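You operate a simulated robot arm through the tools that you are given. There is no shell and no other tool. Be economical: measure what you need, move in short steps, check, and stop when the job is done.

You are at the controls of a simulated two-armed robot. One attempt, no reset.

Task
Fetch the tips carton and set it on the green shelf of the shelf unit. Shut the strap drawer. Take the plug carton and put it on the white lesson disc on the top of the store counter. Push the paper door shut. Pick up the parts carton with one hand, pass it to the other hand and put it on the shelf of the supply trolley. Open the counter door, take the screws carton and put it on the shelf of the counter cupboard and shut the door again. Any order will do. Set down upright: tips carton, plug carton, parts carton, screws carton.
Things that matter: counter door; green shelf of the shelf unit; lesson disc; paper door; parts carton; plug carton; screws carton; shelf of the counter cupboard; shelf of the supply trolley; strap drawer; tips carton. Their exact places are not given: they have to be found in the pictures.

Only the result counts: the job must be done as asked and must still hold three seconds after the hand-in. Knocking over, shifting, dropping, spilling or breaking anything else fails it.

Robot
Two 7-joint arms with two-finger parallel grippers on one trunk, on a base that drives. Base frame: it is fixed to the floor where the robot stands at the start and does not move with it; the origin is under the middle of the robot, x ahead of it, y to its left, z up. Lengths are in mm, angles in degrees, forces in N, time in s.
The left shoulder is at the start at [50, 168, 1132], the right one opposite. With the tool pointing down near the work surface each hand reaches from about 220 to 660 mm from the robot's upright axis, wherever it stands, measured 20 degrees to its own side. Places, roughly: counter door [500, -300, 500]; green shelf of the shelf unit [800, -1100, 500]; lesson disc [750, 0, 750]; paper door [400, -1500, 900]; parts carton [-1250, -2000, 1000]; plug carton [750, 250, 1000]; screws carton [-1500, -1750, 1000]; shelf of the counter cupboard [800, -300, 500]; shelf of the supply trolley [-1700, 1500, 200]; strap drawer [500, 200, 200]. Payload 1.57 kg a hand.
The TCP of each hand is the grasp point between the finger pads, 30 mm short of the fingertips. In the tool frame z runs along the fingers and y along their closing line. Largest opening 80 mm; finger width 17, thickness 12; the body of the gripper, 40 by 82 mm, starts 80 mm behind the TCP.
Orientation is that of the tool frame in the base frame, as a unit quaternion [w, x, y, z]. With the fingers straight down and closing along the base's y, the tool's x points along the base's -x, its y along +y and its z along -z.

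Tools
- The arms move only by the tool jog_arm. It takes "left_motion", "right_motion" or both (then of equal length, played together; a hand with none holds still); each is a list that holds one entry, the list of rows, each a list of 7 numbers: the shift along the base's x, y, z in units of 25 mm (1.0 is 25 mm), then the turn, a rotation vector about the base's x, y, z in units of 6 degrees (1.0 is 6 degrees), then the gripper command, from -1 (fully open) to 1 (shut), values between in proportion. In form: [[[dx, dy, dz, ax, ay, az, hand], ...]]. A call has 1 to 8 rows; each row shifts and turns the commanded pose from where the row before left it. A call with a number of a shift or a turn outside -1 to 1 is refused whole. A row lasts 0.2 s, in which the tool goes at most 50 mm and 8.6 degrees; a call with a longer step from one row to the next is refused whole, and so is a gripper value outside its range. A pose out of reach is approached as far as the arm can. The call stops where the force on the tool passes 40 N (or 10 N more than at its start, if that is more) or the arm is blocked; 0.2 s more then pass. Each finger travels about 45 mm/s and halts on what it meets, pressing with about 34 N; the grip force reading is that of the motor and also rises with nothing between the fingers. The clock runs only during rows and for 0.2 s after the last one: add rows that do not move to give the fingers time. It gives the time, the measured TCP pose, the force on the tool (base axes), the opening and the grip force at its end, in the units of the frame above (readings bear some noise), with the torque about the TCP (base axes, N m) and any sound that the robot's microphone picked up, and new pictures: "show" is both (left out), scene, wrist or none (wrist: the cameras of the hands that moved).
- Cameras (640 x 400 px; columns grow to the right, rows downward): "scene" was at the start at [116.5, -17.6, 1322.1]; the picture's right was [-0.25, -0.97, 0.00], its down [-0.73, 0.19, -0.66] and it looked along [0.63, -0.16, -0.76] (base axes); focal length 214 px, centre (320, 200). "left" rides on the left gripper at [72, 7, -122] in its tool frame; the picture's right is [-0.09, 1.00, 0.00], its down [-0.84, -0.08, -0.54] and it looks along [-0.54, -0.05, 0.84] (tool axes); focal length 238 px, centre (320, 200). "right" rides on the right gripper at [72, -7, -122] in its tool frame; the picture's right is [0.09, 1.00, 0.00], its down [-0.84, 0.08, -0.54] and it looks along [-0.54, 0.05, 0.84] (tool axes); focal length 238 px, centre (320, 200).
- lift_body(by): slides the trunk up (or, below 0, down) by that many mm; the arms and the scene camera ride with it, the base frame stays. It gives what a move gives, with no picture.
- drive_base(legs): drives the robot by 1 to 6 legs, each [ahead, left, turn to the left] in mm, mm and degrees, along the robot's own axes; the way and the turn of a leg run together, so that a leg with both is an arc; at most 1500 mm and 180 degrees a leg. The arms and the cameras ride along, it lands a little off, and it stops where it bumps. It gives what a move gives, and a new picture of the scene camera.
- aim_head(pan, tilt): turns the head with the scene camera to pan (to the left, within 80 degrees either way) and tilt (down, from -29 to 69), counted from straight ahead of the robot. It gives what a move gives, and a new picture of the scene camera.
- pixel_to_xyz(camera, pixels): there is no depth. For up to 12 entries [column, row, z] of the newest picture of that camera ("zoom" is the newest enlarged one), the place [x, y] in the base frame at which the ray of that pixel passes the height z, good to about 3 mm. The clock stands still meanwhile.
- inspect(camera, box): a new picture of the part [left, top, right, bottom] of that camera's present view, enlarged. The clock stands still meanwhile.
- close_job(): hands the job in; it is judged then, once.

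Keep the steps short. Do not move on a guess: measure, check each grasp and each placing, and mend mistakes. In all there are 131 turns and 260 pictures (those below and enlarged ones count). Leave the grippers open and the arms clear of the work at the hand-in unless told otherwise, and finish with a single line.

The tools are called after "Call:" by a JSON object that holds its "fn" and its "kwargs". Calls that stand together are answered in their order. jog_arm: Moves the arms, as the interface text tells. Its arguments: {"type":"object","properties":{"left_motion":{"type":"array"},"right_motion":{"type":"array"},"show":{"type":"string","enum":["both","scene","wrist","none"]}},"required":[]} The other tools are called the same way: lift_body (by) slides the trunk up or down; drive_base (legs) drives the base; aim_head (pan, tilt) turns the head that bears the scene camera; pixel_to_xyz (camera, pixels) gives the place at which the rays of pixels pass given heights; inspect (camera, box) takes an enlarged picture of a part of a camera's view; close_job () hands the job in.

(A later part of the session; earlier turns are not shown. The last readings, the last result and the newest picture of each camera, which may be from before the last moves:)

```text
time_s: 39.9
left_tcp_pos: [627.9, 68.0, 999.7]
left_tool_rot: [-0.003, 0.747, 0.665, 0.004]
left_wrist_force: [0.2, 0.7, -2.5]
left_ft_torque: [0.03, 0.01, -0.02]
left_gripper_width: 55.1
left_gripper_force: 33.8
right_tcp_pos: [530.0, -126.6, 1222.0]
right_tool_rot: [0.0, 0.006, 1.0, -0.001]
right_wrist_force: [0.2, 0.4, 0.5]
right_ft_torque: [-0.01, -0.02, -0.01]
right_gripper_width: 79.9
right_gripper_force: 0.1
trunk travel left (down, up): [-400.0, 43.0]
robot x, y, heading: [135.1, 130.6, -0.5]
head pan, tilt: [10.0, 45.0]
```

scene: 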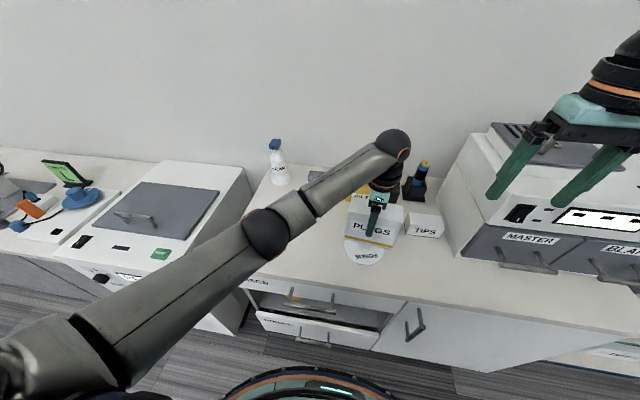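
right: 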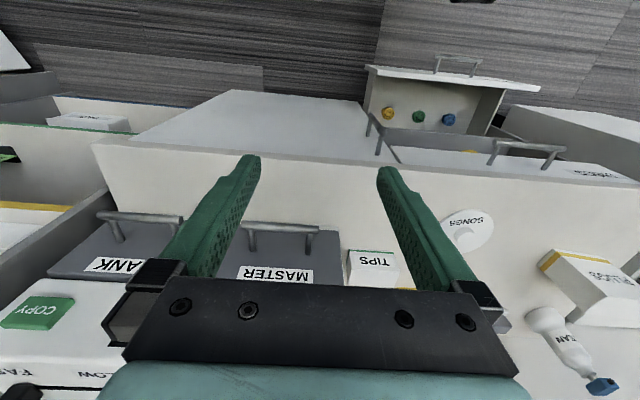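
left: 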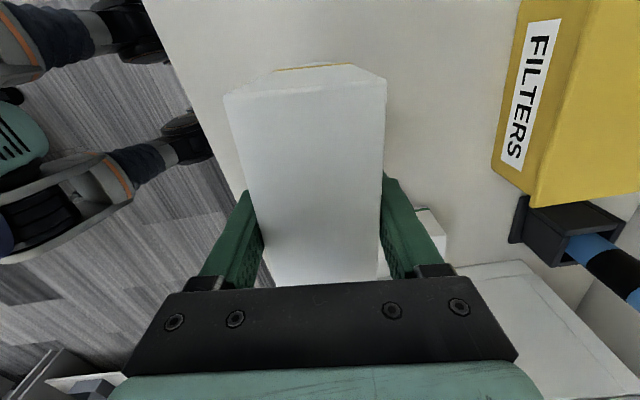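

I check from the right hand's camera how the carton sits over the disc.

Call:
{"fn": "inspect", "kwargs": {"camera": "right", "box": [260, 60, 640, 300]}}

Call:
{"fn": "inspect", "kwargs": {"camera": "scene", "box": [310, 180, 450, 280]}}

```text
1.67 times, centred on (450, 180) of right
```

zoom: 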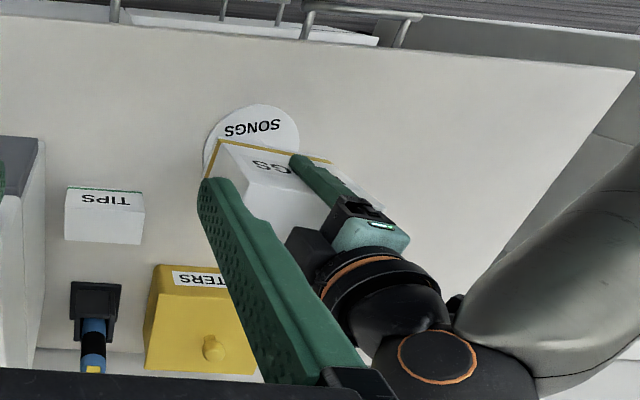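

```text
4.00 times, centred on (380, 230) of scene
```

zoom: 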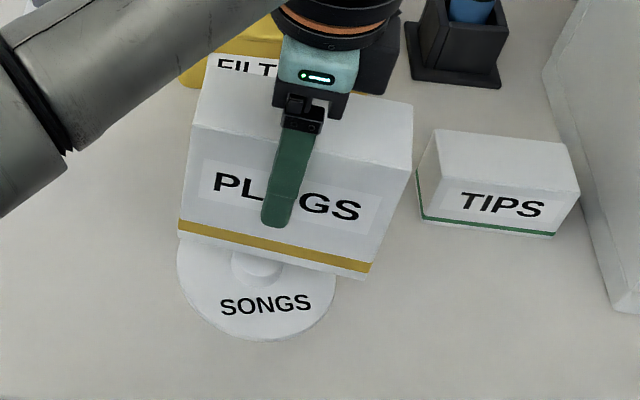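

Call:
{"fn": "pixel_to_xyz", "kwargs": {"camera": "zoom", "pixels": [[178, 238, 916], [365, 280, 916], [177, 265, 862], [336, 290, 862], [262, 340, 862], [257, 272, 875]]}}

```text
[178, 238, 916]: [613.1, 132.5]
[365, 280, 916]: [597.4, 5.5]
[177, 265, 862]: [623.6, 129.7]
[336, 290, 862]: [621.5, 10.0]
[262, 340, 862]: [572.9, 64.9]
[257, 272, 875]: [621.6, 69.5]
```

The carton centre is within 3 mm of the disc centre. I lower it in small steps, watching the force.

Call:
{"fn": "jog_arm", "kwargs": {"left_motion": [[[-0.05, 0.05, -0.5, 0, 0, 0, 1], [-0.05, 0.05, -0.5, 0, 0, 0, 1], [0, 0, -0.3, 0, 0, 0, 1], [0, 0, -0.12, 0, 0, 0, 1], [0, 0, 0, 0, 0, 0, 1]]], "show": "none"}}

Call:
{"fn": "inspect", "kwargs": {"camera": "scene", "box": [310, 180, 450, 280]}}

```text
time_s: 41.0
left_tcp_pos: [624.5, 72.9, 964.4]
left_tool_rot: [-0.003, 0.747, 0.665, 0.004]
left_wrist_force: [-0.2, -0.3, -3.6]
left_ft_torque: [0.0, -0.01, 0.0]
left_gripper_width: 54.8
left_gripper_force: 33.8
right_tcp_pos: [531.8, -125.8, 1222.2]
right_tool_rot: [0.0, 0.007, 1.0, 0.001]
right_wrist_force: [0.9, -0.3, -0.5]
right_ft_torque: [0.01, 0.0, 0.03]
right_gripper_width: 79.8
right_gripper_force: 0.0
trunk travel left (down, up): [-400.0, 43.0]
robot x, y, heading: [132.7, 129.3, -0.7]
head pan, tilt: [10.0, 45.0]
```

```text
4.00 times, centred on (380, 230) of scene
```

zoom: 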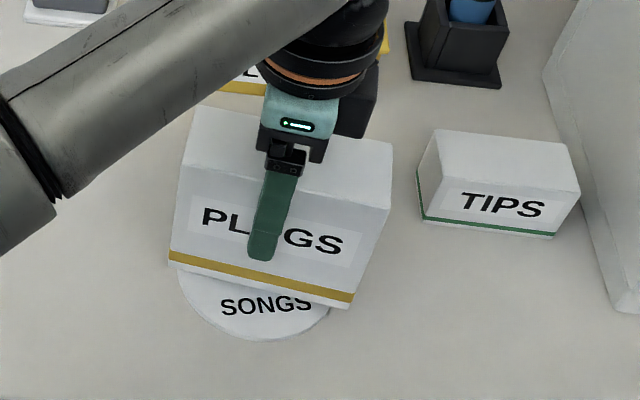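

Carton bottom is about 22 mm over the counter. I lower it on in 2.5 mm rows until it touches.

Call:
{"fn": "jog_arm", "kwargs": {"left_motion": [[[0.05, 0, -0.1, 0, 0, 0, 1], [0.05, 0, -0.1, 0, 0, 0, 1], [0, 0, -0.1, 0, 0, 0, 1], [0, 0, 0, 0, 0, 0, 1]]], "show": "none"}}

Call:
{"fn": "jog_arm", "kwargs": {"left_motion": [[[0, 0, -0.1, 0, 0, 0, 1], [0, 0, 0, 0, 0, 0, 1]]], "show": "none"}}

Call:
{"fn": "jog_arm", "kwargs": {"left_motion": [[[0, 0, -0.1, 0, 0, 0, 1], [0, 0, 0, 0, 0, 0, 1]]], "show": "none"}}

```text
time_s: 42.0
left_tcp_pos: [627.1, 70.1, 961.7]
left_tool_rot: [0.001, 0.747, 0.665, 0.005]
left_wrist_force: [-4.4, 3.4, 29.9]
left_ft_torque: [0.28, 0.47, -0.03]
left_gripper_width: 54.9
left_gripper_force: 33.8
right_tcp_pos: [526.6, -126.3, 1224.1]
right_tool_rot: [0.001, 0.006, 1.0, 0.0]
right_wrist_force: [0.1, 0.4, 0.3]
right_ft_torque: [0.01, -0.06, -0.03]
right_gripper_width: 80.0
right_gripper_force: 0.0
trunk travel left (down, up): [-400.0, 43.0]
robot x, y, heading: [129.8, 129.7, -0.6]
head pan, tilt: [10.0, 45.0]
```

```text
time_s: 42.6
left_tcp_pos: [627.9, 69.4, 958.4]
left_tool_rot: [0.001, 0.747, 0.665, 0.006]
left_wrist_force: [-2.2, -1.5, 28.1]
left_ft_torque: [-0.14, 0.32, 0.0]
left_gripper_width: 55.1
left_gripper_force: 34.5
right_tcp_pos: [527.2, -125.5, 1222.7]
right_tool_rot: [0.001, 0.006, 1.0, 0.0]
right_wrist_force: [-0.7, -0.2, 0.4]
right_ft_torque: [0.02, 0.0, -0.01]
right_gripper_width: 80.0
right_gripper_force: 0.1
trunk travel left (down, up): [-400.0, 43.0]
robot x, y, heading: [134.8, 127.4, -0.6]
head pan, tilt: [10.0, 45.0]
```

```text
time_s: 43.2
left_tcp_pos: [628.0, 69.0, 956.6]
left_tool_rot: [0.001, 0.747, 0.664, 0.007]
left_wrist_force: [0.8, -1.8, 30.0]
left_ft_torque: [-0.15, 0.11, 0.0]
left_gripper_width: 54.7
left_gripper_force: 33.8
right_tcp_pos: [528.8, -125.9, 1222.9]
right_tool_rot: [0.001, 0.006, 1.0, 0.0]
right_wrist_force: [0.6, -0.9, -1.0]
right_ft_torque: [-0.01, 0.01, -0.04]
right_gripper_width: 80.1
right_gripper_force: 0.1
trunk travel left (down, up): [-400.0, 43.0]
robot x, y, heading: [133.3, 130.6, -0.7]
head pan, tilt: [10.0, 45.0]
```

It's in contact at about 30 N. I ease off slightly and open.

Call:
{"fn": "jog_arm", "kwargs": {"left_motion": [[[0, 0, 0.1, 0, 0, 0, 1], [0, 0, 0, 0, 0, 0, 0.0], [0, 0, 0, 0, 0, 0, -1], [0, 0, 0, 0, 0, 0, -1], [0, 0, 0, 0, 0, 0, -1]]], "show": "both"}}

Call:
{"fn": "inspect", "kwargs": {"camera": "scene", "box": [310, 180, 450, 280]}}

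```text
time_s: 44.5
left_tcp_pos: [628.9, 71.0, 954.5]
left_tool_rot: [-0.003, 0.747, 0.665, 0.004]
left_wrist_force: [-0.6, -0.1, 0.9]
left_ft_torque: [0.03, 0.0, 0.01]
left_gripper_width: 79.8
left_gripper_force: 0.1
right_tcp_pos: [530.0, -126.1, 1222.8]
right_tool_rot: [-0.001, 0.005, 1.0, 0.0]
right_wrist_force: [0.7, 0.6, 0.5]
right_ft_torque: [-0.02, -0.02, 0.02]
right_gripper_width: 80.0
right_gripper_force: 0.0
trunk travel left (down, up): [-400.0, 43.0]
robot x, y, heading: [127.3, 128.9, -0.6]
head pan, tilt: [10.0, 45.0]
```

scene: 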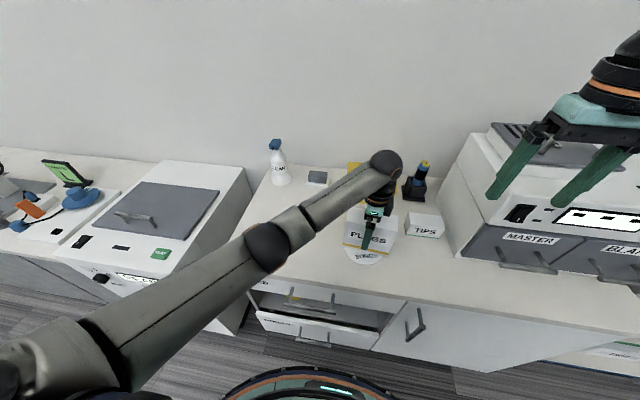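
left: 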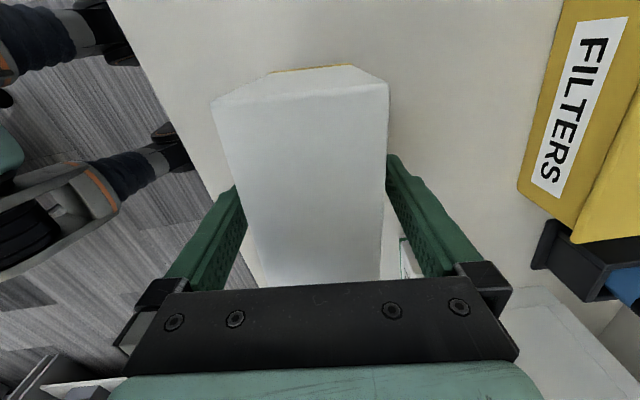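

```text
4.00 times, centred on (380, 230) of scene
```

zoom: 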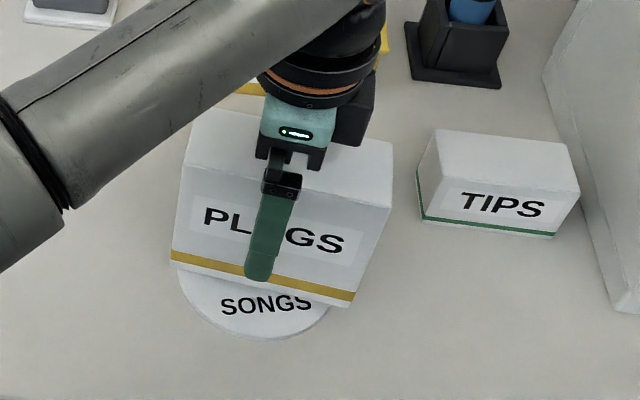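

It stands on the hub. I lift the left hand straight up and away.

Call:
{"fn": "jog_arm", "kwargs": {"left_motion": [[[0, 0, 0.5, 0, 0, 0, -1], [0, 0, 0.8, 0, 0, 0, -1], [0, 0, 1, 0, 0, 0, -1], [0, 0, 1, 0, 0, 0, -1], [0, 0, 1, 0, 0, 0, -1], [-0.2, 0.5, 1, 0, 0, 0, -1], [-0.2, 0.8, 0.5, 0, 0, 0, -1], [-0.2, 0.8, 0, 0, 0, 0, -1]]], "show": "scene"}}

Call:
{"fn": "inspect", "kwargs": {"camera": "scene", "box": [310, 180, 450, 280]}}

```text
time_s: 46.2
left_tcp_pos: [613.4, 126.4, 1098.3]
left_tool_rot: [-0.003, 0.747, 0.665, 0.004]
left_wrist_force: [-0.9, 0.8, 0.2]
left_ft_torque: [-0.01, 0.03, -0.02]
left_gripper_width: 80.0
left_gripper_force: 0.0
right_tcp_pos: [530.4, -126.8, 1221.7]
right_tool_rot: [-0.001, 0.007, 1.0, 0.0]
right_wrist_force: [0.4, 0.4, 0.9]
right_ft_torque: [0.0, 0.01, 0.0]
right_gripper_width: 79.8
right_gripper_force: 0.0
trunk travel left (down, up): [-400.0, 43.0]
robot x, y, heading: [132.5, 126.7, -0.5]
head pan, tilt: [10.0, 45.0]
```

scene: 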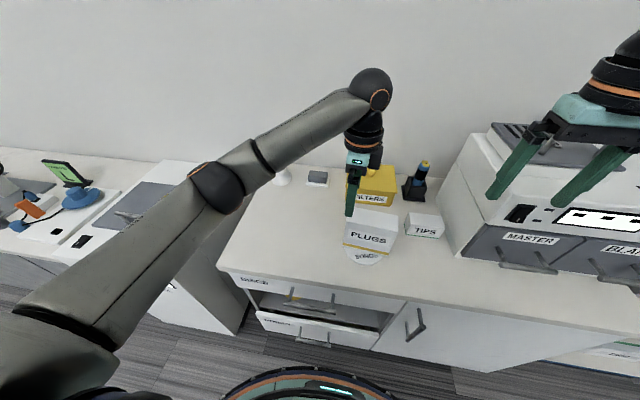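

```text
4.00 times, centred on (380, 230) of scene
```

zoom: 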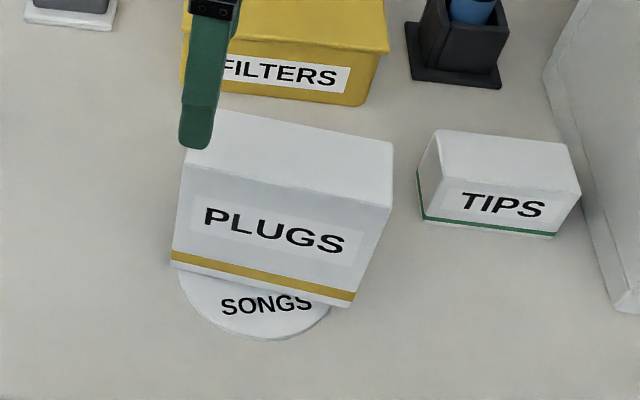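

PLUGS stands upright on the disc. For TIPS, the right hand pulls back and turns 90° so it can close along x. The base then shifts right.

Call:
{"fn": "jog_arm", "kwargs": {"right_motion": [[[-0.5, 0, 0, 0, 0, 1, -1], [-0.5, 0, 0, 0, 0, 1, -1], [-0.5, 0, 0, 0, 0, 1, -1], [-0.5, 0, 0, 0, 0, 1, -1], [-0.5, 0, 0, 0, 0, 1, -1], [-0.5, 0, 0, 0, 0, 1, -1], [0, 0, 0, 0, 0, 1, -1], [0, 0, 0, 0, 0, 1, -1]]], "left_motion": [[[-0.8, 0.3, 0, 0, 0, 0, -1], [-0.8, 0.3, 0, 0, 0, 0, -1], [-0.8, 0.3, 0, 0, 0, 0, -1], [-0.8, 0.3, 0, 0, 0, 0, -1], [-0.8, 0.3, 0, 0, 0, 0, -1], [-0.8, 0.3, 0, 0, 0, 0, -1], [-0.5, 0.3, 0, 0, 0, 0, -1], [0, 0, 0, 0, 0, 0, -1]]], "show": "none"}}

Call:
{"fn": "jog_arm", "kwargs": {"right_motion": [[[0, 0, -0.5, 0, 0, 1, -1], [0, 0, -0.5, 0, 0, 1, -1], [0, 0, -0.5, 0, 0, 1, -1], [0, 0, -0.5, 0, 0, 1, -1], [0, 0, -0.5, 0, 0, 1, -1], [0, 0, -0.5, 0, 0, 1, -1], [0, 0, -0.5, 0, 0, 1, -1]]], "show": "none"}}

Call:
{"fn": "drive_base", "kwargs": {"legs": [[20, -140, 0.5]]}}

```text
time_s: 48.0
left_tcp_pos: [478.2, 176.6, 1100.7]
left_tool_rot: [-0.004, 0.746, 0.666, 0.004]
left_wrist_force: [0.4, 0.2, -0.2]
left_ft_torque: [0.01, -0.02, 0.0]
left_gripper_width: 80.0
left_gripper_force: 0.0
right_tcp_pos: [455.6, -128.1, 1223.7]
right_tool_rot: [0.0, -0.402, 0.916, 0.0]
right_wrist_force: [0.4, 0.3, -0.5]
right_ft_torque: [-0.02, 0.0, 0.0]
right_gripper_width: 80.0
right_gripper_force: 0.0
trunk travel left (down, up): [-400.0, 43.0]
robot x, y, heading: [130.0, 129.1, -0.5]
head pan, tilt: [10.0, 45.0]
```

```text
time_s: 49.6
left_tcp_pos: [478.7, 175.9, 1101.6]
left_tool_rot: [-0.004, 0.747, 0.665, 0.005]
left_wrist_force: [-0.7, 0.6, -0.2]
left_ft_torque: [0.0, 0.01, 0.02]
left_gripper_width: 80.2
left_gripper_force: 0.1
right_tcp_pos: [386.7, -44.6, 1132.2]
right_tool_rot: [-0.001, -0.702, 0.712, -0.001]
right_wrist_force: [0.4, 0.4, -0.9]
right_ft_torque: [0.01, 0.03, -0.02]
right_gripper_width: 79.8
right_gripper_force: 0.0
right hand out of reach, approached as far as the arm can: row 2, 3, 4, 5, 6, 7
trunk travel left (down, up): [-400.0, 43.0]
robot x, y, heading: [133.1, 129.8, -0.8]
head pan, tilt: [10.0, 45.0]
```

```text
time_s: 51.5
left_tcp_pos: [498.0, 42.5, 1100.6]
left_tool_rot: [-0.003, 0.743, 0.669, 0.004]
left_wrist_force: [-0.8, 0.2, 0.8]
left_ft_torque: [-0.01, 0.0, 0.01]
left_gripper_width: 79.9
left_gripper_force: 0.0
right_tcp_pos: [408.5, -179.4, 1131.4]
right_tool_rot: [-0.001, -0.707, 0.708, -0.001]
right_wrist_force: [0.2, 0.1, -0.4]
right_ft_torque: [0.01, -0.03, 0.01]
right_gripper_width: 80.2
right_gripper_force: 0.1
trunk travel left (down, up): [-400.0, 43.0]
robot x, y, heading: [147.2, -8.7, 0.1]
head pan, tilt: [10.0, 45.0]
```

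scene: 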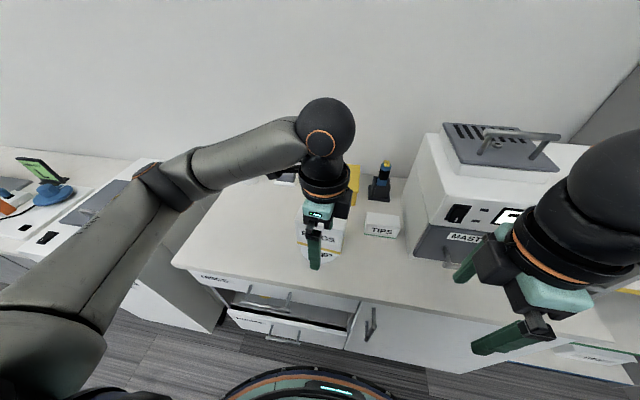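

Call:
{"fn": "inspect", "kwargs": {"camera": "scene", "box": [340, 120, 580, 270]}}

```text
2.67 times, centred on (460, 195) of scene
```

zoom: 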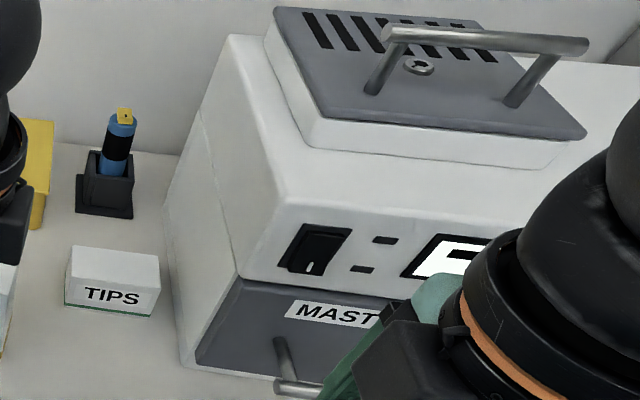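

Call:
{"fn": "pixel_to_xyz", "kwargs": {"camera": "zoom", "pixels": [[183, 362, 859], [163, 215, 859], [235, 270, 960], [280, 205, 1060], [230, 40, 1060], [63, 303, 859], [148, 317, 859], [72, 247, 919], [160, 257, 919]]}}

```text
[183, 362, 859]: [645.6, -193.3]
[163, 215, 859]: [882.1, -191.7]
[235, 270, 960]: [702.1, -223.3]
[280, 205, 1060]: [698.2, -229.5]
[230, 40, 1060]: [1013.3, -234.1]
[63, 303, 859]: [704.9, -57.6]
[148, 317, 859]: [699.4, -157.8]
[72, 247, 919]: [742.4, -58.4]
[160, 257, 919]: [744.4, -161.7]
```

The device's left side is at y≈-195, so a camera on the right side would collide. The left hand already has its camera on the other side, so I'll use that. First I move the right hand aside and shift the base.

Call:
{"fn": "jog_arm", "kwargs": {"right_motion": [[[-0.2, -1, 0, 0, 0, -1, -1], [-0.2, -1, 0, 0, 0, -1, -1], [-0.2, -1, 0, 0, 0, -1, -1], [-0.2, -1, 0, 0, 0, -1, -1], [-0.2, -1, 0, 0, 0, -1, -1], [0, 0, 0, 0, 0, -1, -1], [0, 0, 0, 0, 0, -1, -1], [0, 0, 0, 0, 0, -1, -1]]], "show": "none"}}

Call:
{"fn": "drive_base", "kwargs": {"legs": [[0, -110, 0]]}}

Call:
{"fn": "jog_arm", "kwargs": {"left_motion": [[[1, 0, 0, 0, 0, 0.5, -1], [1, 0, 0, 0, 0, 0.5, -1], [1, -0.2, 0, 0, 0, 0, -1], [1, -0.2, 0, 0, 0, 0, -1], [1, -0.2, 0, 0, 0, 0, -1], [1, -0.2, 0, 0, 0, 0, -1], [1, -0.2, 0, 0, 0, 0, -1], [1, -0.2, 0, 0, 0, 0, -1]]]}}

```text
time_s: 53.3
left_tcp_pos: [497.5, 41.9, 1101.3]
left_tool_rot: [-0.004, 0.743, 0.669, 0.003]
left_wrist_force: [-1.5, 0.5, 0.6]
left_ft_torque: [0.01, 0.03, 0.0]
left_gripper_width: 80.0
left_gripper_force: 0.1
right_tcp_pos: [385.2, -297.8, 1133.1]
right_tool_rot: [-0.001, -0.357, 0.934, -0.001]
right_wrist_force: [1.2, 0.3, 0.4]
right_ft_torque: [0.01, 0.0, -0.01]
right_gripper_width: 80.1
right_gripper_force: 0.1
right hand out of reach, approached as far as the arm can: row 5
trunk travel left (down, up): [-400.0, 43.0]
robot x, y, heading: [152.5, -7.6, 0.1]
head pan, tilt: [10.0, 45.0]
```

```text
time_s: 54.9
left_tcp_pos: [497.5, -67.7, 1100.8]
left_tool_rot: [-0.004, 0.743, 0.67, 0.003]
left_wrist_force: [0.7, 0.3, 0.5]
left_ft_torque: [-0.01, -0.02, 0.0]
left_gripper_width: 79.9
left_gripper_force: 0.0
right_tcp_pos: [385.6, -406.5, 1130.9]
right_tool_rot: [0.0, -0.358, 0.934, 0.0]
right_wrist_force: [-0.2, 0.4, -0.1]
right_ft_torque: [0.0, 0.0, 0.04]
right_gripper_width: 79.9
right_gripper_force: 0.0
trunk travel left (down, up): [-400.0, 43.0]
robot x, y, heading: [150.3, -117.1, -0.1]
head pan, tilt: [10.0, 45.0]
```

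scene: 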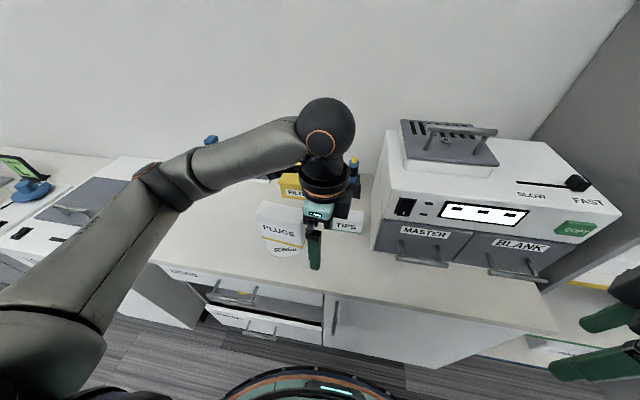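

```text
time_s: 56.7
left_tcp_pos: [698.1, -96.1, 1102.0]
left_tool_rot: [-0.003, 0.707, 0.708, 0.004]
left_wrist_force: [0.8, 0.6, 0.1]
left_ft_torque: [0.02, 0.02, -0.03]
left_gripper_width: 79.9
left_gripper_force: 0.0
right_tcp_pos: [385.9, -406.8, 1131.5]
right_tool_rot: [0.001, -0.358, 0.934, 0.0]
right_wrist_force: [-0.7, -0.7, 0.4]
right_ft_torque: [-0.01, 0.01, -0.02]
right_gripper_width: 80.0
right_gripper_force: 0.0
trunk travel left (down, up): [-400.0, 43.0]
robot x, y, heading: [153.0, -121.0, 0.1]
head pan, tilt: [10.0, 45.0]
```

scene: 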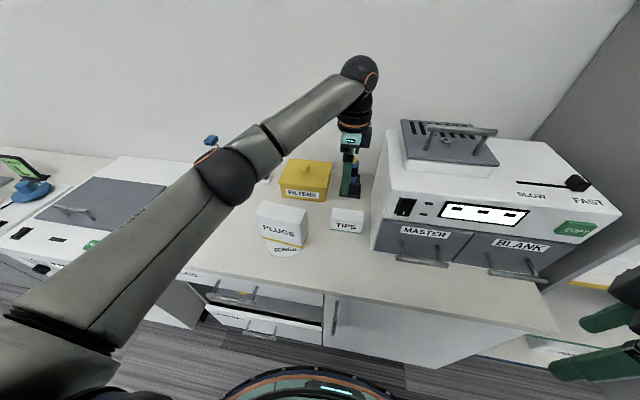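
left: 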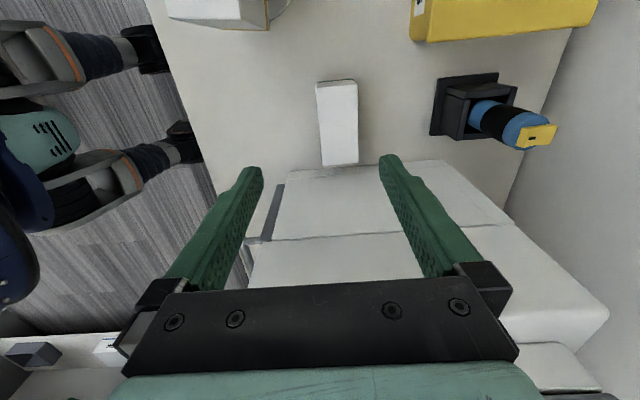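

Call:
{"fn": "pixel_to_xyz", "kwargs": {"camera": "left", "pixels": [[316, 85, 919], [357, 81, 919], [323, 166, 919], [358, 163, 919], [275, 240, 1100]]}}

```text
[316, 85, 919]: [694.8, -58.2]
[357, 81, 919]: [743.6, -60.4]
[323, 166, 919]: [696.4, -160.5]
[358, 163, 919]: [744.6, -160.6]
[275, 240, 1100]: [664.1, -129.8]
```

TIPS is centred at (720,-110), 48 deep. I move the left hand over it and down to z≈900.

Call:
{"fn": "jog_arm", "kwargs": {"left_motion": [[[0.44, -0.28, -1, 0, 0, 0, -1], [0.44, -0.28, -1, 0, 0, 0, -1], [0, 0, -1, 0, 0, 0, -1], [0, 0, -1, 0, 0, 0, -1], [0, 0, -1, 0, 0, 0, -1], [0, 0, -1, 0, 0, 0, -1]]], "show": "both"}}

Call:
{"fn": "jog_arm", "kwargs": {"left_motion": [[[0, 0, -1, 0, 0, 0, -1], [0, 0, -1, 0, 0, 0, -1], [0, 0, 0, 0, 0, 0, 1], [0, 0, 0, 0, 0, 0, 1], [0, 0, 0, 0, 0, 0, 1], [0, 0, 0, 0, 0, 0, 1]]], "show": "both"}}

```text
time_s: 58.1
left_tcp_pos: [718.2, -111.4, 951.5]
left_tool_rot: [-0.004, 0.707, 0.708, 0.004]
left_wrist_force: [-0.1, -0.2, 0.0]
left_ft_torque: [-0.05, 0.02, 0.0]
left_gripper_width: 79.9
left_gripper_force: 0.0
right_tcp_pos: [386.0, -406.0, 1131.0]
right_tool_rot: [-0.001, -0.357, 0.934, 0.0]
right_wrist_force: [0.1, -0.6, 0.2]
right_ft_torque: [-0.02, 0.01, 0.02]
right_gripper_width: 80.0
right_gripper_force: 0.0
trunk travel left (down, up): [-400.0, 43.0]
robot x, y, heading: [149.8, -118.2, 0.2]
head pan, tilt: [10.0, 45.0]
```

scene: 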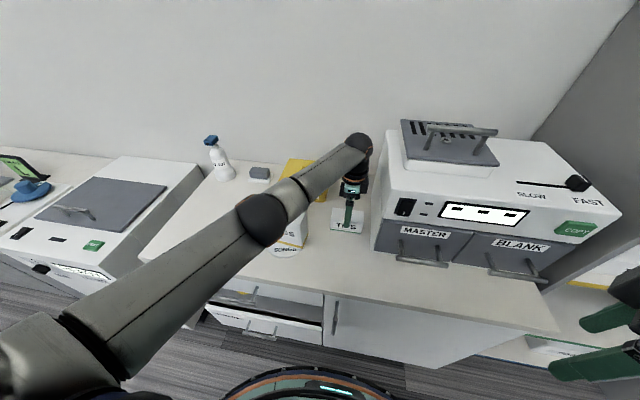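
left: 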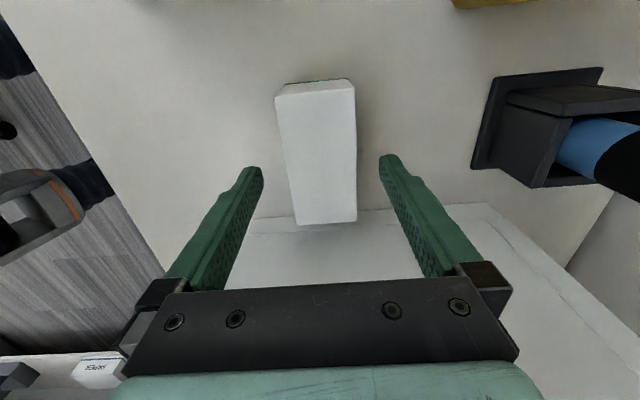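

```text
time_s: 59.5
left_tcp_pos: [719.3, -111.1, 900.4]
left_tool_rot: [-0.003, 0.707, 0.708, 0.003]
left_wrist_force: [0.3, -0.2, 0.7]
left_ft_torque: [0.03, 0.01, 0.02]
left_gripper_width: 49.9
left_gripper_force: 33.4
right_tcp_pos: [386.7, -406.3, 1130.6]
right_tool_rot: [-0.001, -0.358, 0.934, 0.0]
right_wrist_force: [0.1, 0.4, 0.2]
right_ft_torque: [-0.03, 0.01, -0.02]
right_gripper_width: 79.8
right_gripper_force: 0.0
trunk travel left (down, up): [-400.0, 43.0]
robot x, y, heading: [154.1, -115.5, 0.4]
head pan, tilt: [10.0, 45.0]
```

scene: 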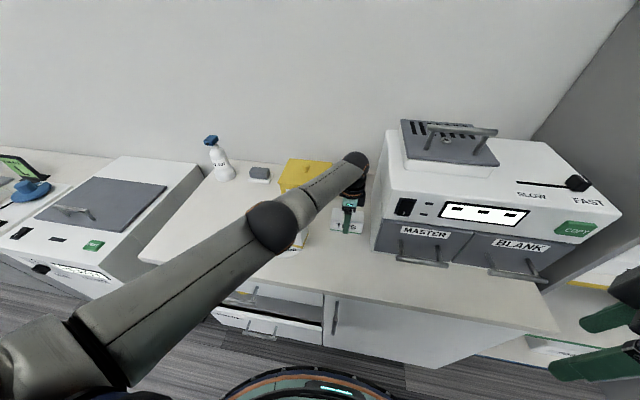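
left: 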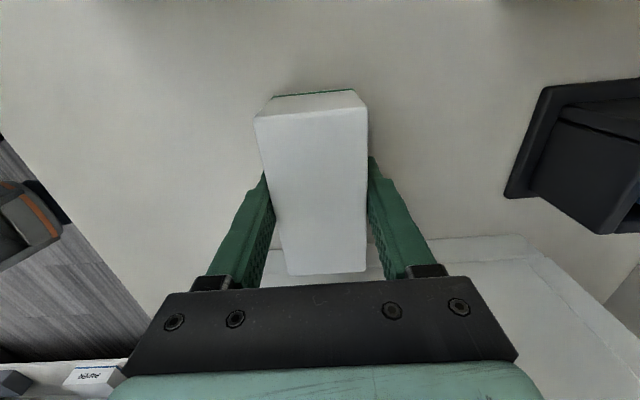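

TIPS is gripped (50 mm). I lift it, bring it back and turn it 90° so its long side faces the robot.

Call:
{"fn": "jog_arm", "kwargs": {"left_motion": [[[0, 0, 1, 0, 0, 0, 1], [0, 0, 1, 0, 0, 0, 1], [0, 0, 1, 0, 0, 0, 1], [-0.7, 0.15, 1, 0, 0, 0.5, 1], [-0.7, 0.1, 1, 0, 0, 1, 1], [-0.7, 0.1, 0.5, 0, 0, 1, 1], [-0.7, 0.1, 0, 0, 0, 1, 1], [-0.7, 0.1, 0, 0, 0, 1, 1]]], "show": "none"}}

Call:
{"fn": "jog_arm", "kwargs": {"left_motion": [[[-0.7, 0, 0, 0, 0, 1, 1], [-0.7, 0, 0, 0, 0, 1, 1], [-0.5, 0, 0, 0, 0, 1, 1], [0, 0, 0, 0, 0, 1, 1], [0, 0, 0, 0, 0, 1, 1], [0, 0, 0, 0, 0, 1, 1], [0, 0, 0, 0, 0, 1, 1], [0, 0, 0, 0, 0, 1, 1]]], "show": "none"}}

Call:
{"fn": "jog_arm", "kwargs": {"left_motion": [[[0, 0, 0, 0, 0, 1, 1], [0, 0, 0, 0, 0, 1, 1], [0, 0, 0, 0, 0, 0.5, 1]]], "show": "both"}}

```text
time_s: 61.3
left_tcp_pos: [633.3, -98.4, 1036.8]
left_tool_rot: [-0.005, 0.52, 0.854, 0.003]
left_wrist_force: [-0.1, -0.1, -1.1]
left_ft_torque: [0.02, 0.0, -0.02]
left_gripper_width: 49.4
left_gripper_force: 33.9
right_tcp_pos: [385.3, -405.9, 1131.5]
right_tool_rot: [0.0, -0.358, 0.934, -0.002]
right_wrist_force: [-0.2, -0.3, 0.1]
right_ft_torque: [-0.02, 0.01, -0.01]
right_gripper_width: 80.4
right_gripper_force: 0.1
trunk travel left (down, up): [-400.0, 43.0]
robot x, y, heading: [149.3, -117.0, 0.4]
head pan, tilt: [10.0, 45.0]
```

```text
time_s: 63.1
left_tcp_pos: [584.8, -98.1, 1037.3]
left_tool_rot: [-0.005, 0.129, 0.992, 0.001]
left_wrist_force: [0.5, -0.1, -2.5]
left_ft_torque: [-0.04, -0.03, -0.02]
left_gripper_width: 49.8
left_gripper_force: 34.2
right_tcp_pos: [385.8, -407.5, 1130.1]
right_tool_rot: [0.0, -0.357, 0.934, 0.0]
right_wrist_force: [-0.3, -0.3, -0.2]
right_ft_torque: [-0.01, -0.03, 0.04]
right_gripper_width: 80.2
right_gripper_force: 0.1
trunk travel left (down, up): [-400.0, 43.0]
robot x, y, heading: [147.5, -116.1, 0.1]
head pan, tilt: [10.0, 45.0]
```

```text
time_s: 63.9
left_tcp_pos: [586.1, -98.0, 1037.2]
left_tool_rot: [-0.005, -0.001, 1.0, 0.0]
left_wrist_force: [-0.1, 0.9, -1.4]
left_ft_torque: [-0.04, 0.02, -0.01]
left_gripper_width: 49.6
left_gripper_force: 33.8
right_tcp_pos: [387.1, -406.5, 1131.0]
right_tool_rot: [-0.001, -0.357, 0.934, 0.0]
right_wrist_force: [0.7, 0.5, 0.0]
right_ft_torque: [-0.02, 0.02, -0.01]
right_gripper_width: 80.2
right_gripper_force: 0.0
trunk travel left (down, up): [-400.0, 43.0]
robot x, y, heading: [149.9, -118.2, 0.2]
head pan, tilt: [10.0, 45.0]
```

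scene: 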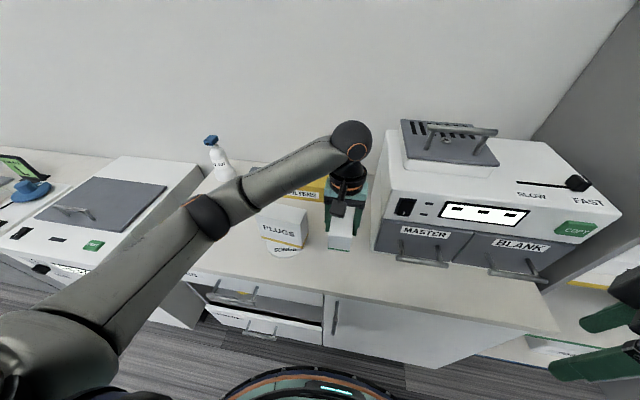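
left: 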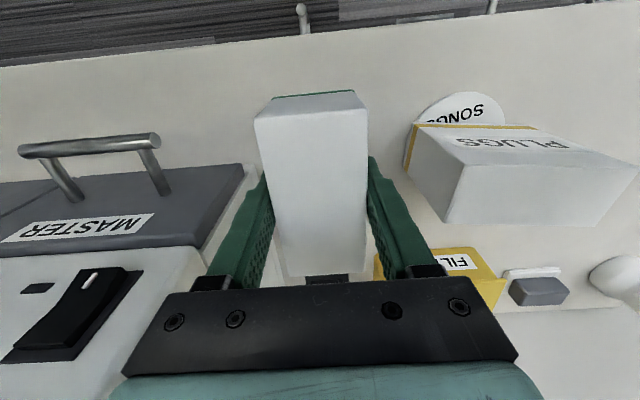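

Clear of PLUGS and the device. I lower TIPS to the counter.

Call:
{"fn": "jog_arm", "kwargs": {"left_motion": [[[0, 0, -1, 0, 0, 0, 1], [0, 0, -1, 0, 0, 0, 1], [0, 0, -1, 0, 0, 0, 1], [0, 0, -1, 0, 0, 0, 1], [0, 0, -1, 0, 0, 0, 1], [0, 0, -0.3, 0, 0, 0, 1], [0, 0, -0.15, 0, 0, 0, 1], [0, 0, 0, 0, 0, 0, 1]]], "show": "none"}}

Call:
{"fn": "jog_arm", "kwargs": {"left_motion": [[[0, 0, -0.1, 0, 0, 0, 1], [0, 0, 0, 0, 0, 0, 1], [0, 0, 0, 0, 0, 0, -0.3], [0, 0, 0, 0, 0, 0, -1], [0, 0, 0, 0, 0, 0, -1], [0, 0, 0, 0, 0, 0, -1]]], "show": "wrist"}}

```text
time_s: 65.7
left_tcp_pos: [585.6, -96.8, 903.0]
left_tool_rot: [-0.006, -0.001, 1.0, 0.0]
left_wrist_force: [0.8, 0.4, -1.6]
left_ft_torque: [-0.04, -0.01, 0.03]
left_gripper_width: 49.8
left_gripper_force: 34.4
right_tcp_pos: [384.8, -406.8, 1132.0]
right_tool_rot: [0.0, -0.358, 0.934, 0.0]
right_wrist_force: [-0.3, 0.2, -0.4]
right_ft_torque: [-0.01, -0.01, 0.0]
right_gripper_width: 79.8
right_gripper_force: 0.1
trunk travel left (down, up): [-400.0, 43.0]
robot x, y, heading: [151.5, -122.2, 0.3]
head pan, tilt: [10.0, 45.0]
```

```text
time_s: 67.1
left_tcp_pos: [585.2, -96.9, 901.8]
left_tool_rot: [-0.006, -0.001, 1.0, 0.0]
left_wrist_force: [-0.2, -0.6, 0.3]
left_ft_torque: [0.0, 0.01, 0.02]
left_gripper_width: 80.0
left_gripper_force: 0.1
right_tcp_pos: [386.0, -407.1, 1131.5]
right_tool_rot: [0.0, -0.358, 0.934, -0.001]
right_wrist_force: [-0.5, 0.3, -0.5]
right_ft_torque: [0.0, -0.01, 0.0]
right_gripper_width: 80.0
right_gripper_force: 0.1
trunk travel left (down, up): [-400.0, 43.0]
robot x, y, heading: [150.8, -119.9, -0.3]
head pan, tilt: [10.0, 45.0]
```

left: 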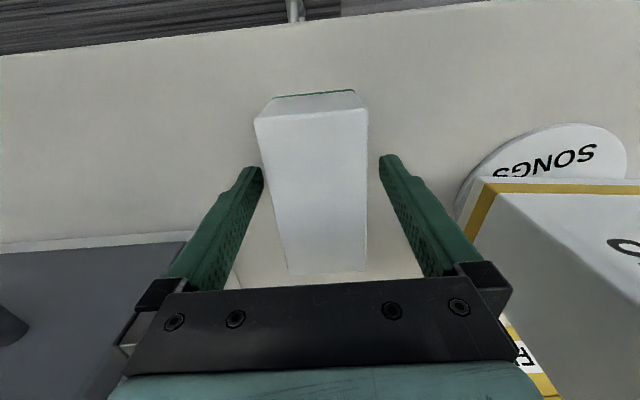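

TIPS stands with its end toward me, and the fingers straddle it. I pitch the hand forward 54° in place and then grip again.

Call:
{"fn": "jog_arm", "kwargs": {"left_motion": [[[0, 0, 0, 0, -1, 0, -1], [0, 0, 0, 0, -1, 0, -1], [0, 0, 0, 0, -1, 0, -1], [0, 0, 0, 0, -1, 0, -1], [0, 0, 0, 0, -1, 0, -1], [0, 0, 0, 0, -1, 0, -1], [0, 0, 0, 0, -1, 0, -1], [0, 0, 0, 0, -1, 0, -1]]], "show": "scene"}}

Call:
{"fn": "jog_arm", "kwargs": {"left_motion": [[[0, 0, 0, 0, -1, 0, -1], [0, 0, 0, 0, 0, 0, 1], [0, 0, 0, 0, 0, 0, 1], [0, 0, 0, 0, 0, 0, 1], [0, 0, 0, 0, 0, 0, 1]]], "show": "both"}}

```text
time_s: 68.9
left_tcp_pos: [583.2, -97.4, 900.2]
left_tool_rot: [0.404, -0.002, 0.915, 0.0]
left_wrist_force: [0.3, 0.2, -0.3]
left_ft_torque: [0.03, -0.04, 0.0]
left_gripper_width: 79.8
left_gripper_force: 0.1
right_tcp_pos: [387.2, -406.3, 1132.2]
right_tool_rot: [-0.001, -0.357, 0.934, -0.002]
right_wrist_force: [0.5, 0.0, -1.2]
right_ft_torque: [0.02, -0.03, 0.02]
right_gripper_width: 80.1
right_gripper_force: 0.0
trunk travel left (down, up): [-400.0, 43.0]
robot x, y, heading: [149.7, -117.4, -0.1]
head pan, tilt: [10.0, 45.0]
```

scene: 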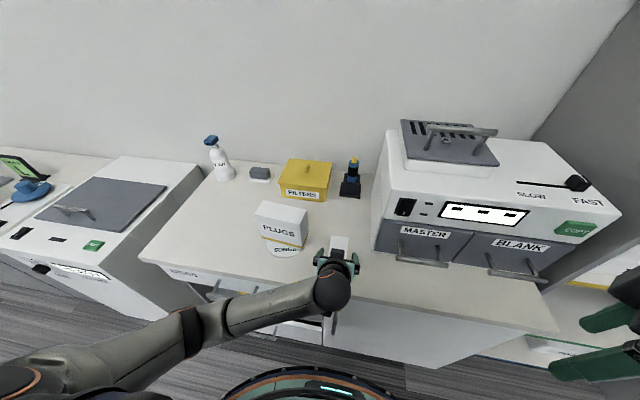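

```text
time_s: 70.1
left_tcp_pos: [584.3, -96.5, 900.1]
left_tool_rot: [0.449, -0.001, 0.894, 0.0]
left_wrist_force: [0.7, -0.2, 0.5]
left_ft_torque: [0.0, -0.08, 0.05]
left_gripper_width: 49.5
left_gripper_force: 34.0
right_tcp_pos: [385.6, -407.3, 1132.3]
right_tool_rot: [-0.001, -0.357, 0.934, -0.001]
right_wrist_force: [-1.1, 0.1, 0.6]
right_ft_torque: [0.0, 0.0, -0.01]
right_gripper_width: 80.1
right_gripper_force: 0.0
trunk travel left (down, up): [-400.0, 43.0]
robot x, y, heading: [153.4, -119.1, -0.0]
head pan, tilt: [10.0, 45.0]
```

scene: 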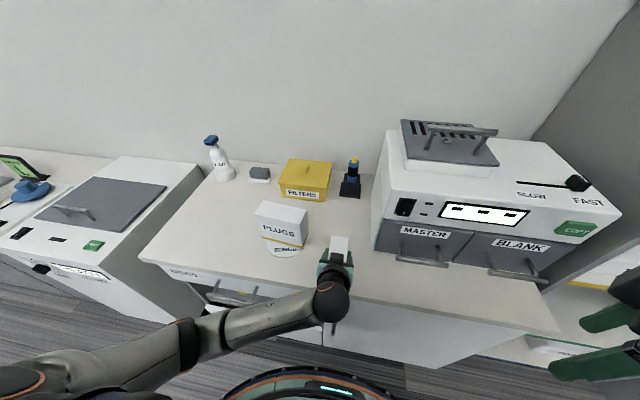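
left: 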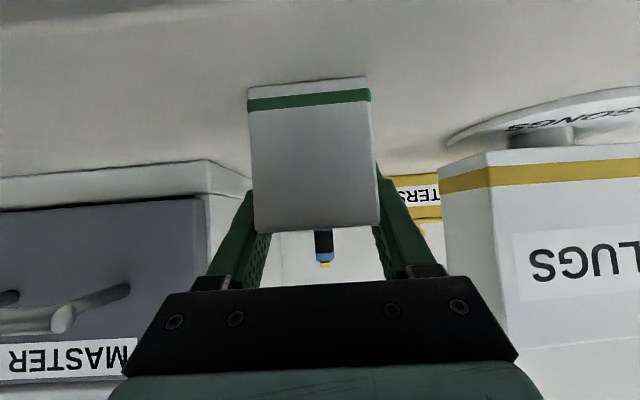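

Gripped at an angle. I lift 75 mm, back off, shift right and look at the shelf unit.

Call:
{"fn": "jog_arm", "kwargs": {"left_motion": [[[0, 0, 1, 0, 0, 0, 1], [0, 0, 1, 0, 0, 0, 1], [0, 0, 1, 0, 0, 0, 1], [0, 0, 1, 0, 0, 0, 1]]], "show": "none"}}

Call:
{"fn": "drive_base", "kwargs": {"legs": [[-400, 0, 0], [0, -450, 0]]}}

Call:
{"fn": "aim_head", "kwargs": {"pan": -40, "tilt": 35}}

```text
time_s: 71.1
left_tcp_pos: [589.6, -77.1, 986.4]
left_tool_rot: [0.45, 0.001, 0.893, 0.03]
left_wrist_force: [0.4, -1.0, -2.0]
left_ft_torque: [-0.02, 0.01, 0.01]
left_gripper_width: 49.6
left_gripper_force: 34.0
right_tcp_pos: [386.2, -407.1, 1131.5]
right_tool_rot: [-0.001, -0.358, 0.934, 0.0]
right_wrist_force: [0.3, -0.3, -0.2]
right_ft_torque: [0.0, 0.01, -0.02]
right_gripper_width: 79.8
right_gripper_force: 0.0
trunk travel left (down, up): [-400.0, 43.0]
robot x, y, heading: [151.4, -116.3, -0.1]
head pan, tilt: [10.0, 45.0]
```

```text
time_s: 77.7
left_tcp_pos: [200.7, -524.4, 996.5]
left_tool_rot: [0.455, -0.011, 0.89, 0.024]
left_wrist_force: [0.0, 0.2, -2.0]
left_ft_torque: [0.03, -0.01, -0.03]
left_gripper_width: 49.9
left_gripper_force: 34.1
right_tcp_pos: [0.5, -853.6, 1131.6]
right_tool_rot: [-0.001, -0.367, 0.93, 0.0]
right_wrist_force: [0.3, -0.1, -0.1]
right_ft_torque: [0.02, -0.01, -0.01]
right_gripper_width: 80.0
right_gripper_force: 0.1
trunk travel left (down, up): [-400.0, 43.0]
robot x, y, heading: [-241.9, -568.6, 1.3]
head pan, tilt: [10.0, 45.0]
```

scene: 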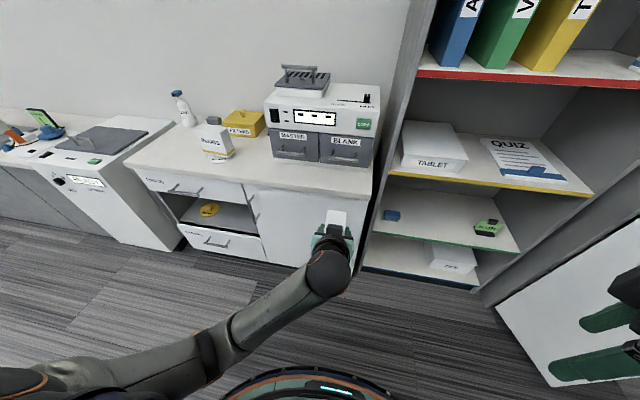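

```text
time_s: 78.8
left_tcp_pos: [202.9, -522.5, 996.1]
left_tool_rot: [0.457, -0.012, 0.889, 0.024]
left_wrist_force: [0.1, 0.4, -1.7]
left_ft_torque: [-0.02, -0.01, 0.05]
left_gripper_width: 49.6
left_gripper_force: 34.3
right_tcp_pos: [-0.4, -852.5, 1131.2]
right_tool_rot: [-0.001, -0.367, 0.93, -0.001]
right_wrist_force: [-0.4, -0.9, 0.5]
right_ft_torque: [0.01, 0.02, 0.02]
right_gripper_width: 79.8
right_gripper_force: 0.1
trunk travel left (down, up): [-400.0, 43.0]
robot x, y, heading: [-241.5, -569.8, 1.4]
head pan, tilt: [-40.0, 35.0]
```

scene: 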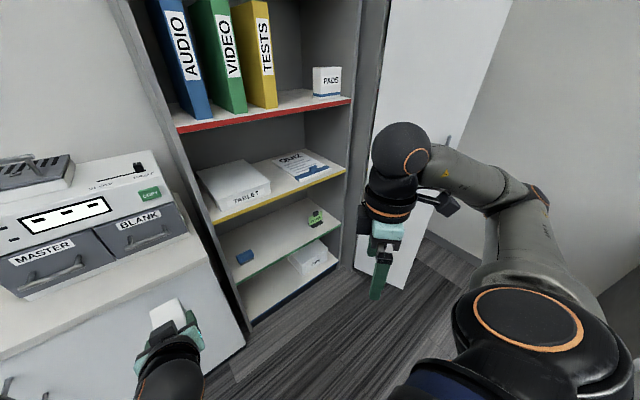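

Call:
{"fn": "inspect", "kwargs": {"camera": "scene", "box": [180, 100, 440, 330]}}

```text
1.74 times, centred on (310, 215) of scene
```

zoom: 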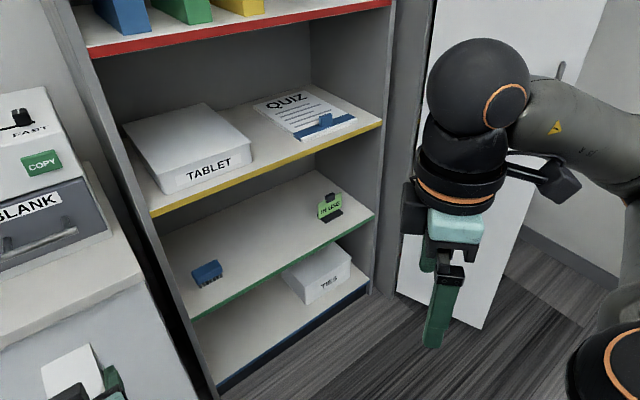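

Call:
{"fn": "pixel_to_xyz", "kwargs": {"camera": "zoom", "pixels": [[370, 293, 0], [219, 391, 0], [375, 214, 300], [375, 214, 400], [192, 320, 300], [192, 320, 400], [382, 123, 600], [382, 123, 700], [152, 213, 600], [152, 213, 700], [391, 2, 900], [391, 2, 1000]]}}

```text
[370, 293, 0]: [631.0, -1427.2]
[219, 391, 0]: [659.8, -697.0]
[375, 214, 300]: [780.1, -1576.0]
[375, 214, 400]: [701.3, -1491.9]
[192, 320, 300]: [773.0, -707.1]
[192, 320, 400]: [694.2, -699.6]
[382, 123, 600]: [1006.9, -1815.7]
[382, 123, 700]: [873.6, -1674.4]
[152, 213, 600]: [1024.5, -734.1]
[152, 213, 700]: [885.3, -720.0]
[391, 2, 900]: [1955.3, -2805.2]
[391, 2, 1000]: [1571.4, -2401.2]
```

The green shelf top is at z≈475, its front at x≈638, spanning y -1426 to -694, with 380 mm of clearance. Next I measure where the door and the shelf items are.

Call:
{"fn": "pixel_to_xyz", "kwargs": {"camera": "zoom", "pixels": [[397, 290, 30], [482, 328, 30], [205, 285, 477], [192, 272, 477], [330, 220, 477], [318, 218, 477], [440, 345, 900]]}}

Call:
{"fn": "aim_head", "kwargs": {"pan": -65, "tilt": 25}}

```text
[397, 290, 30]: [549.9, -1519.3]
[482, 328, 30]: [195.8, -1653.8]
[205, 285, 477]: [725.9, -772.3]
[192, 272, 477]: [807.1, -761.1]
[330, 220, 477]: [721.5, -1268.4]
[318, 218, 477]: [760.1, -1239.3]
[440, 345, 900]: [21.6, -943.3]
```

```text
time_s: 79.7
left_tcp_pos: [202.9, -523.4, 997.6]
left_tool_rot: [0.456, -0.011, 0.89, 0.024]
left_wrist_force: [-0.1, 0.5, -1.9]
left_ft_torque: [-0.01, -0.04, -0.04]
left_gripper_width: 49.9
left_gripper_force: 33.6
right_tcp_pos: [0.8, -852.9, 1132.0]
right_tool_rot: [0.0, -0.366, 0.931, 0.0]
right_wrist_force: [-0.4, -0.7, 0.4]
right_ft_torque: [-0.02, 0.02, 0.0]
right_gripper_width: 79.8
right_gripper_force: 0.0
trunk travel left (down, up): [-400.0, 43.0]
robot x, y, heading: [-242.0, -566.9, 1.1]
head pan, tilt: [-65.0, 25.0]
```

scene: 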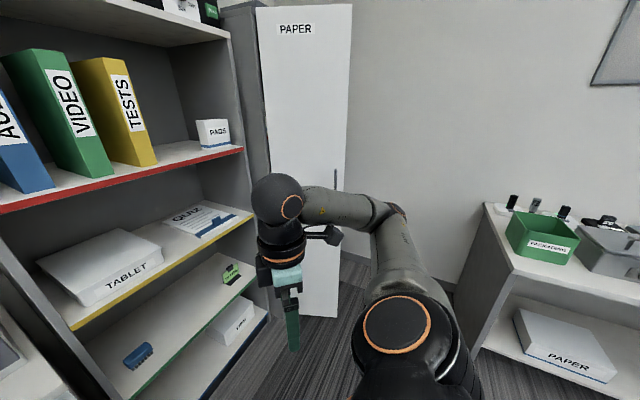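

The paper door is hinged on its left side at about (550,-1519), with its free edge at (196,-1654). I'll place TIPS at y≈-930, clear of everything. I move sideways first and lower the trunk.

Call:
{"fn": "drive_base", "kwargs": {"legs": [[0, -405, -1.2]]}}

Call:
{"fn": "lift_body", "kwargs": {"by": -400}}

Call:
{"fn": "aim_head", "kwargs": {"pan": 0, "tilt": 40}}

```text
time_s: 83.8
left_tcp_pos: [205.1, -936.5, 997.5]
left_tool_rot: [0.457, 0.0, 0.889, 0.018]
left_wrist_force: [-0.3, 0.5, -2.4]
left_ft_torque: [0.03, -0.01, -0.02]
left_gripper_width: 49.9
left_gripper_force: 33.4
right_tcp_pos: [-5.0, -1260.8, 1131.8]
right_tool_rot: [0.0, -0.353, 0.936, 0.0]
right_wrist_force: [0.1, -0.9, 0.7]
right_ft_torque: [0.03, 0.01, 0.0]
right_gripper_width: 80.0
right_gripper_force: 0.0
trunk travel left (down, up): [-400.0, 43.0]
robot x, y, heading: [-237.1, -969.6, -0.7]
head pan, tilt: [-65.0, 25.0]
```

scene: 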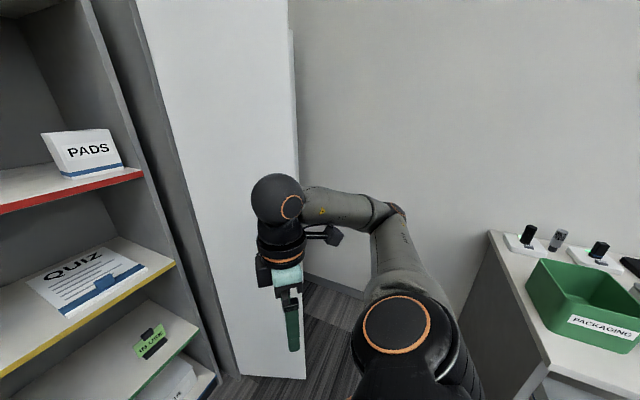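

```text
time_s: 87.6
left_tcp_pos: [203.4, -938.1, 641.1]
left_tool_rot: [0.48, 0.007, 0.877, 0.037]
left_wrist_force: [0.0, 0.2, -0.8]
left_ft_torque: [0.01, 0.01, 0.0]
left_gripper_width: 49.7
left_gripper_force: 33.9
right_tcp_pos: [-17.6, -1271.6, 755.4]
right_tool_rot: [0.017, -0.353, 0.935, 0.006]
right_wrist_force: [0.5, 0.4, -0.2]
right_ft_torque: [0.01, 0.03, 0.02]
right_gripper_width: 80.1
right_gripper_force: 0.1
trunk travel left (down, up): [0.0, 443.0]
robot x, y, heading: [-235.7, -968.9, -0.2]
head pan, tilt: [-65.0, 25.0]
```

```text
time_s: 89.0
left_tcp_pos: [204.9, -936.9, 640.6]
left_tool_rot: [0.481, 0.006, 0.876, 0.039]
left_wrist_force: [0.2, -0.1, -1.7]
left_ft_torque: [0.0, 0.01, 0.03]
left_gripper_width: 49.7
left_gripper_force: 33.8
right_tcp_pos: [-16.7, -1271.7, 754.5]
right_tool_rot: [0.016, -0.353, 0.935, 0.005]
right_wrist_force: [0.2, 0.2, -0.4]
right_ft_torque: [0.03, -0.03, -0.02]
right_gripper_width: 80.0
right_gripper_force: 0.0
trunk travel left (down, up): [0.0, 443.0]
robot x, y, heading: [-234.8, -970.4, -0.6]
head pan, tilt: [0.0, 40.0]
```

scene: 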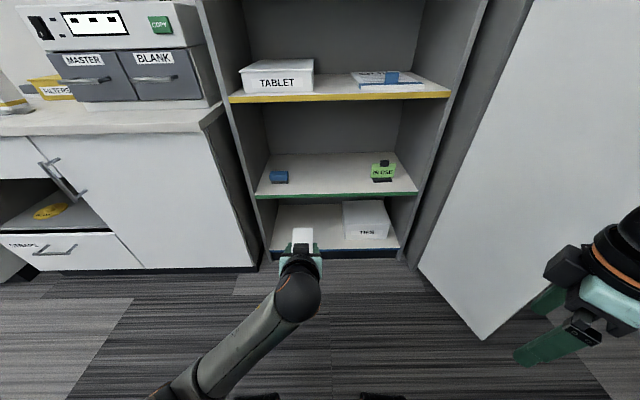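

The hand is a bit tilted near its inner limit. I move it ahead 150 mm and check the orientation.

Call:
{"fn": "jog_arm", "kwargs": {"left_motion": [[[1, 0, 0, 0, 0, 0, 1], [1, 0, 0, 0, 0, 0, 1], [1, 0, 0, 0, 0, 0, 1], [1, 0, -0.5, 0, 0, 0, 1], [1, 0, -0.5, 0, 0, 0, 1], [0, 0, -0.5, 0, 0, 0, 1]]], "show": "none"}}

```text
time_s: 89.9
left_tcp_pos: [277.0, -883.2, 596.4]
left_tool_rot: [0.455, 0.018, 0.884, 0.108]
left_wrist_force: [0.0, -0.4, -2.1]
left_ft_torque: [0.0, 0.06, 0.0]
left_gripper_width: 49.9
left_gripper_force: 34.1
right_tcp_pos: [-19.5, -1272.3, 753.6]
right_tool_rot: [0.018, -0.353, 0.935, 0.005]
right_wrist_force: [-0.2, -0.2, 0.9]
right_ft_torque: [-0.03, 0.01, -0.01]
right_gripper_width: 79.9
right_gripper_force: 0.0
trunk travel left (down, up): [0.0, 443.0]
robot x, y, heading: [-239.0, -969.0, -0.2]
head pan, tilt: [0.0, 40.0]
stopped in row 4 (left hand): the arm was blocked; the commanded pose is now the measured one
```

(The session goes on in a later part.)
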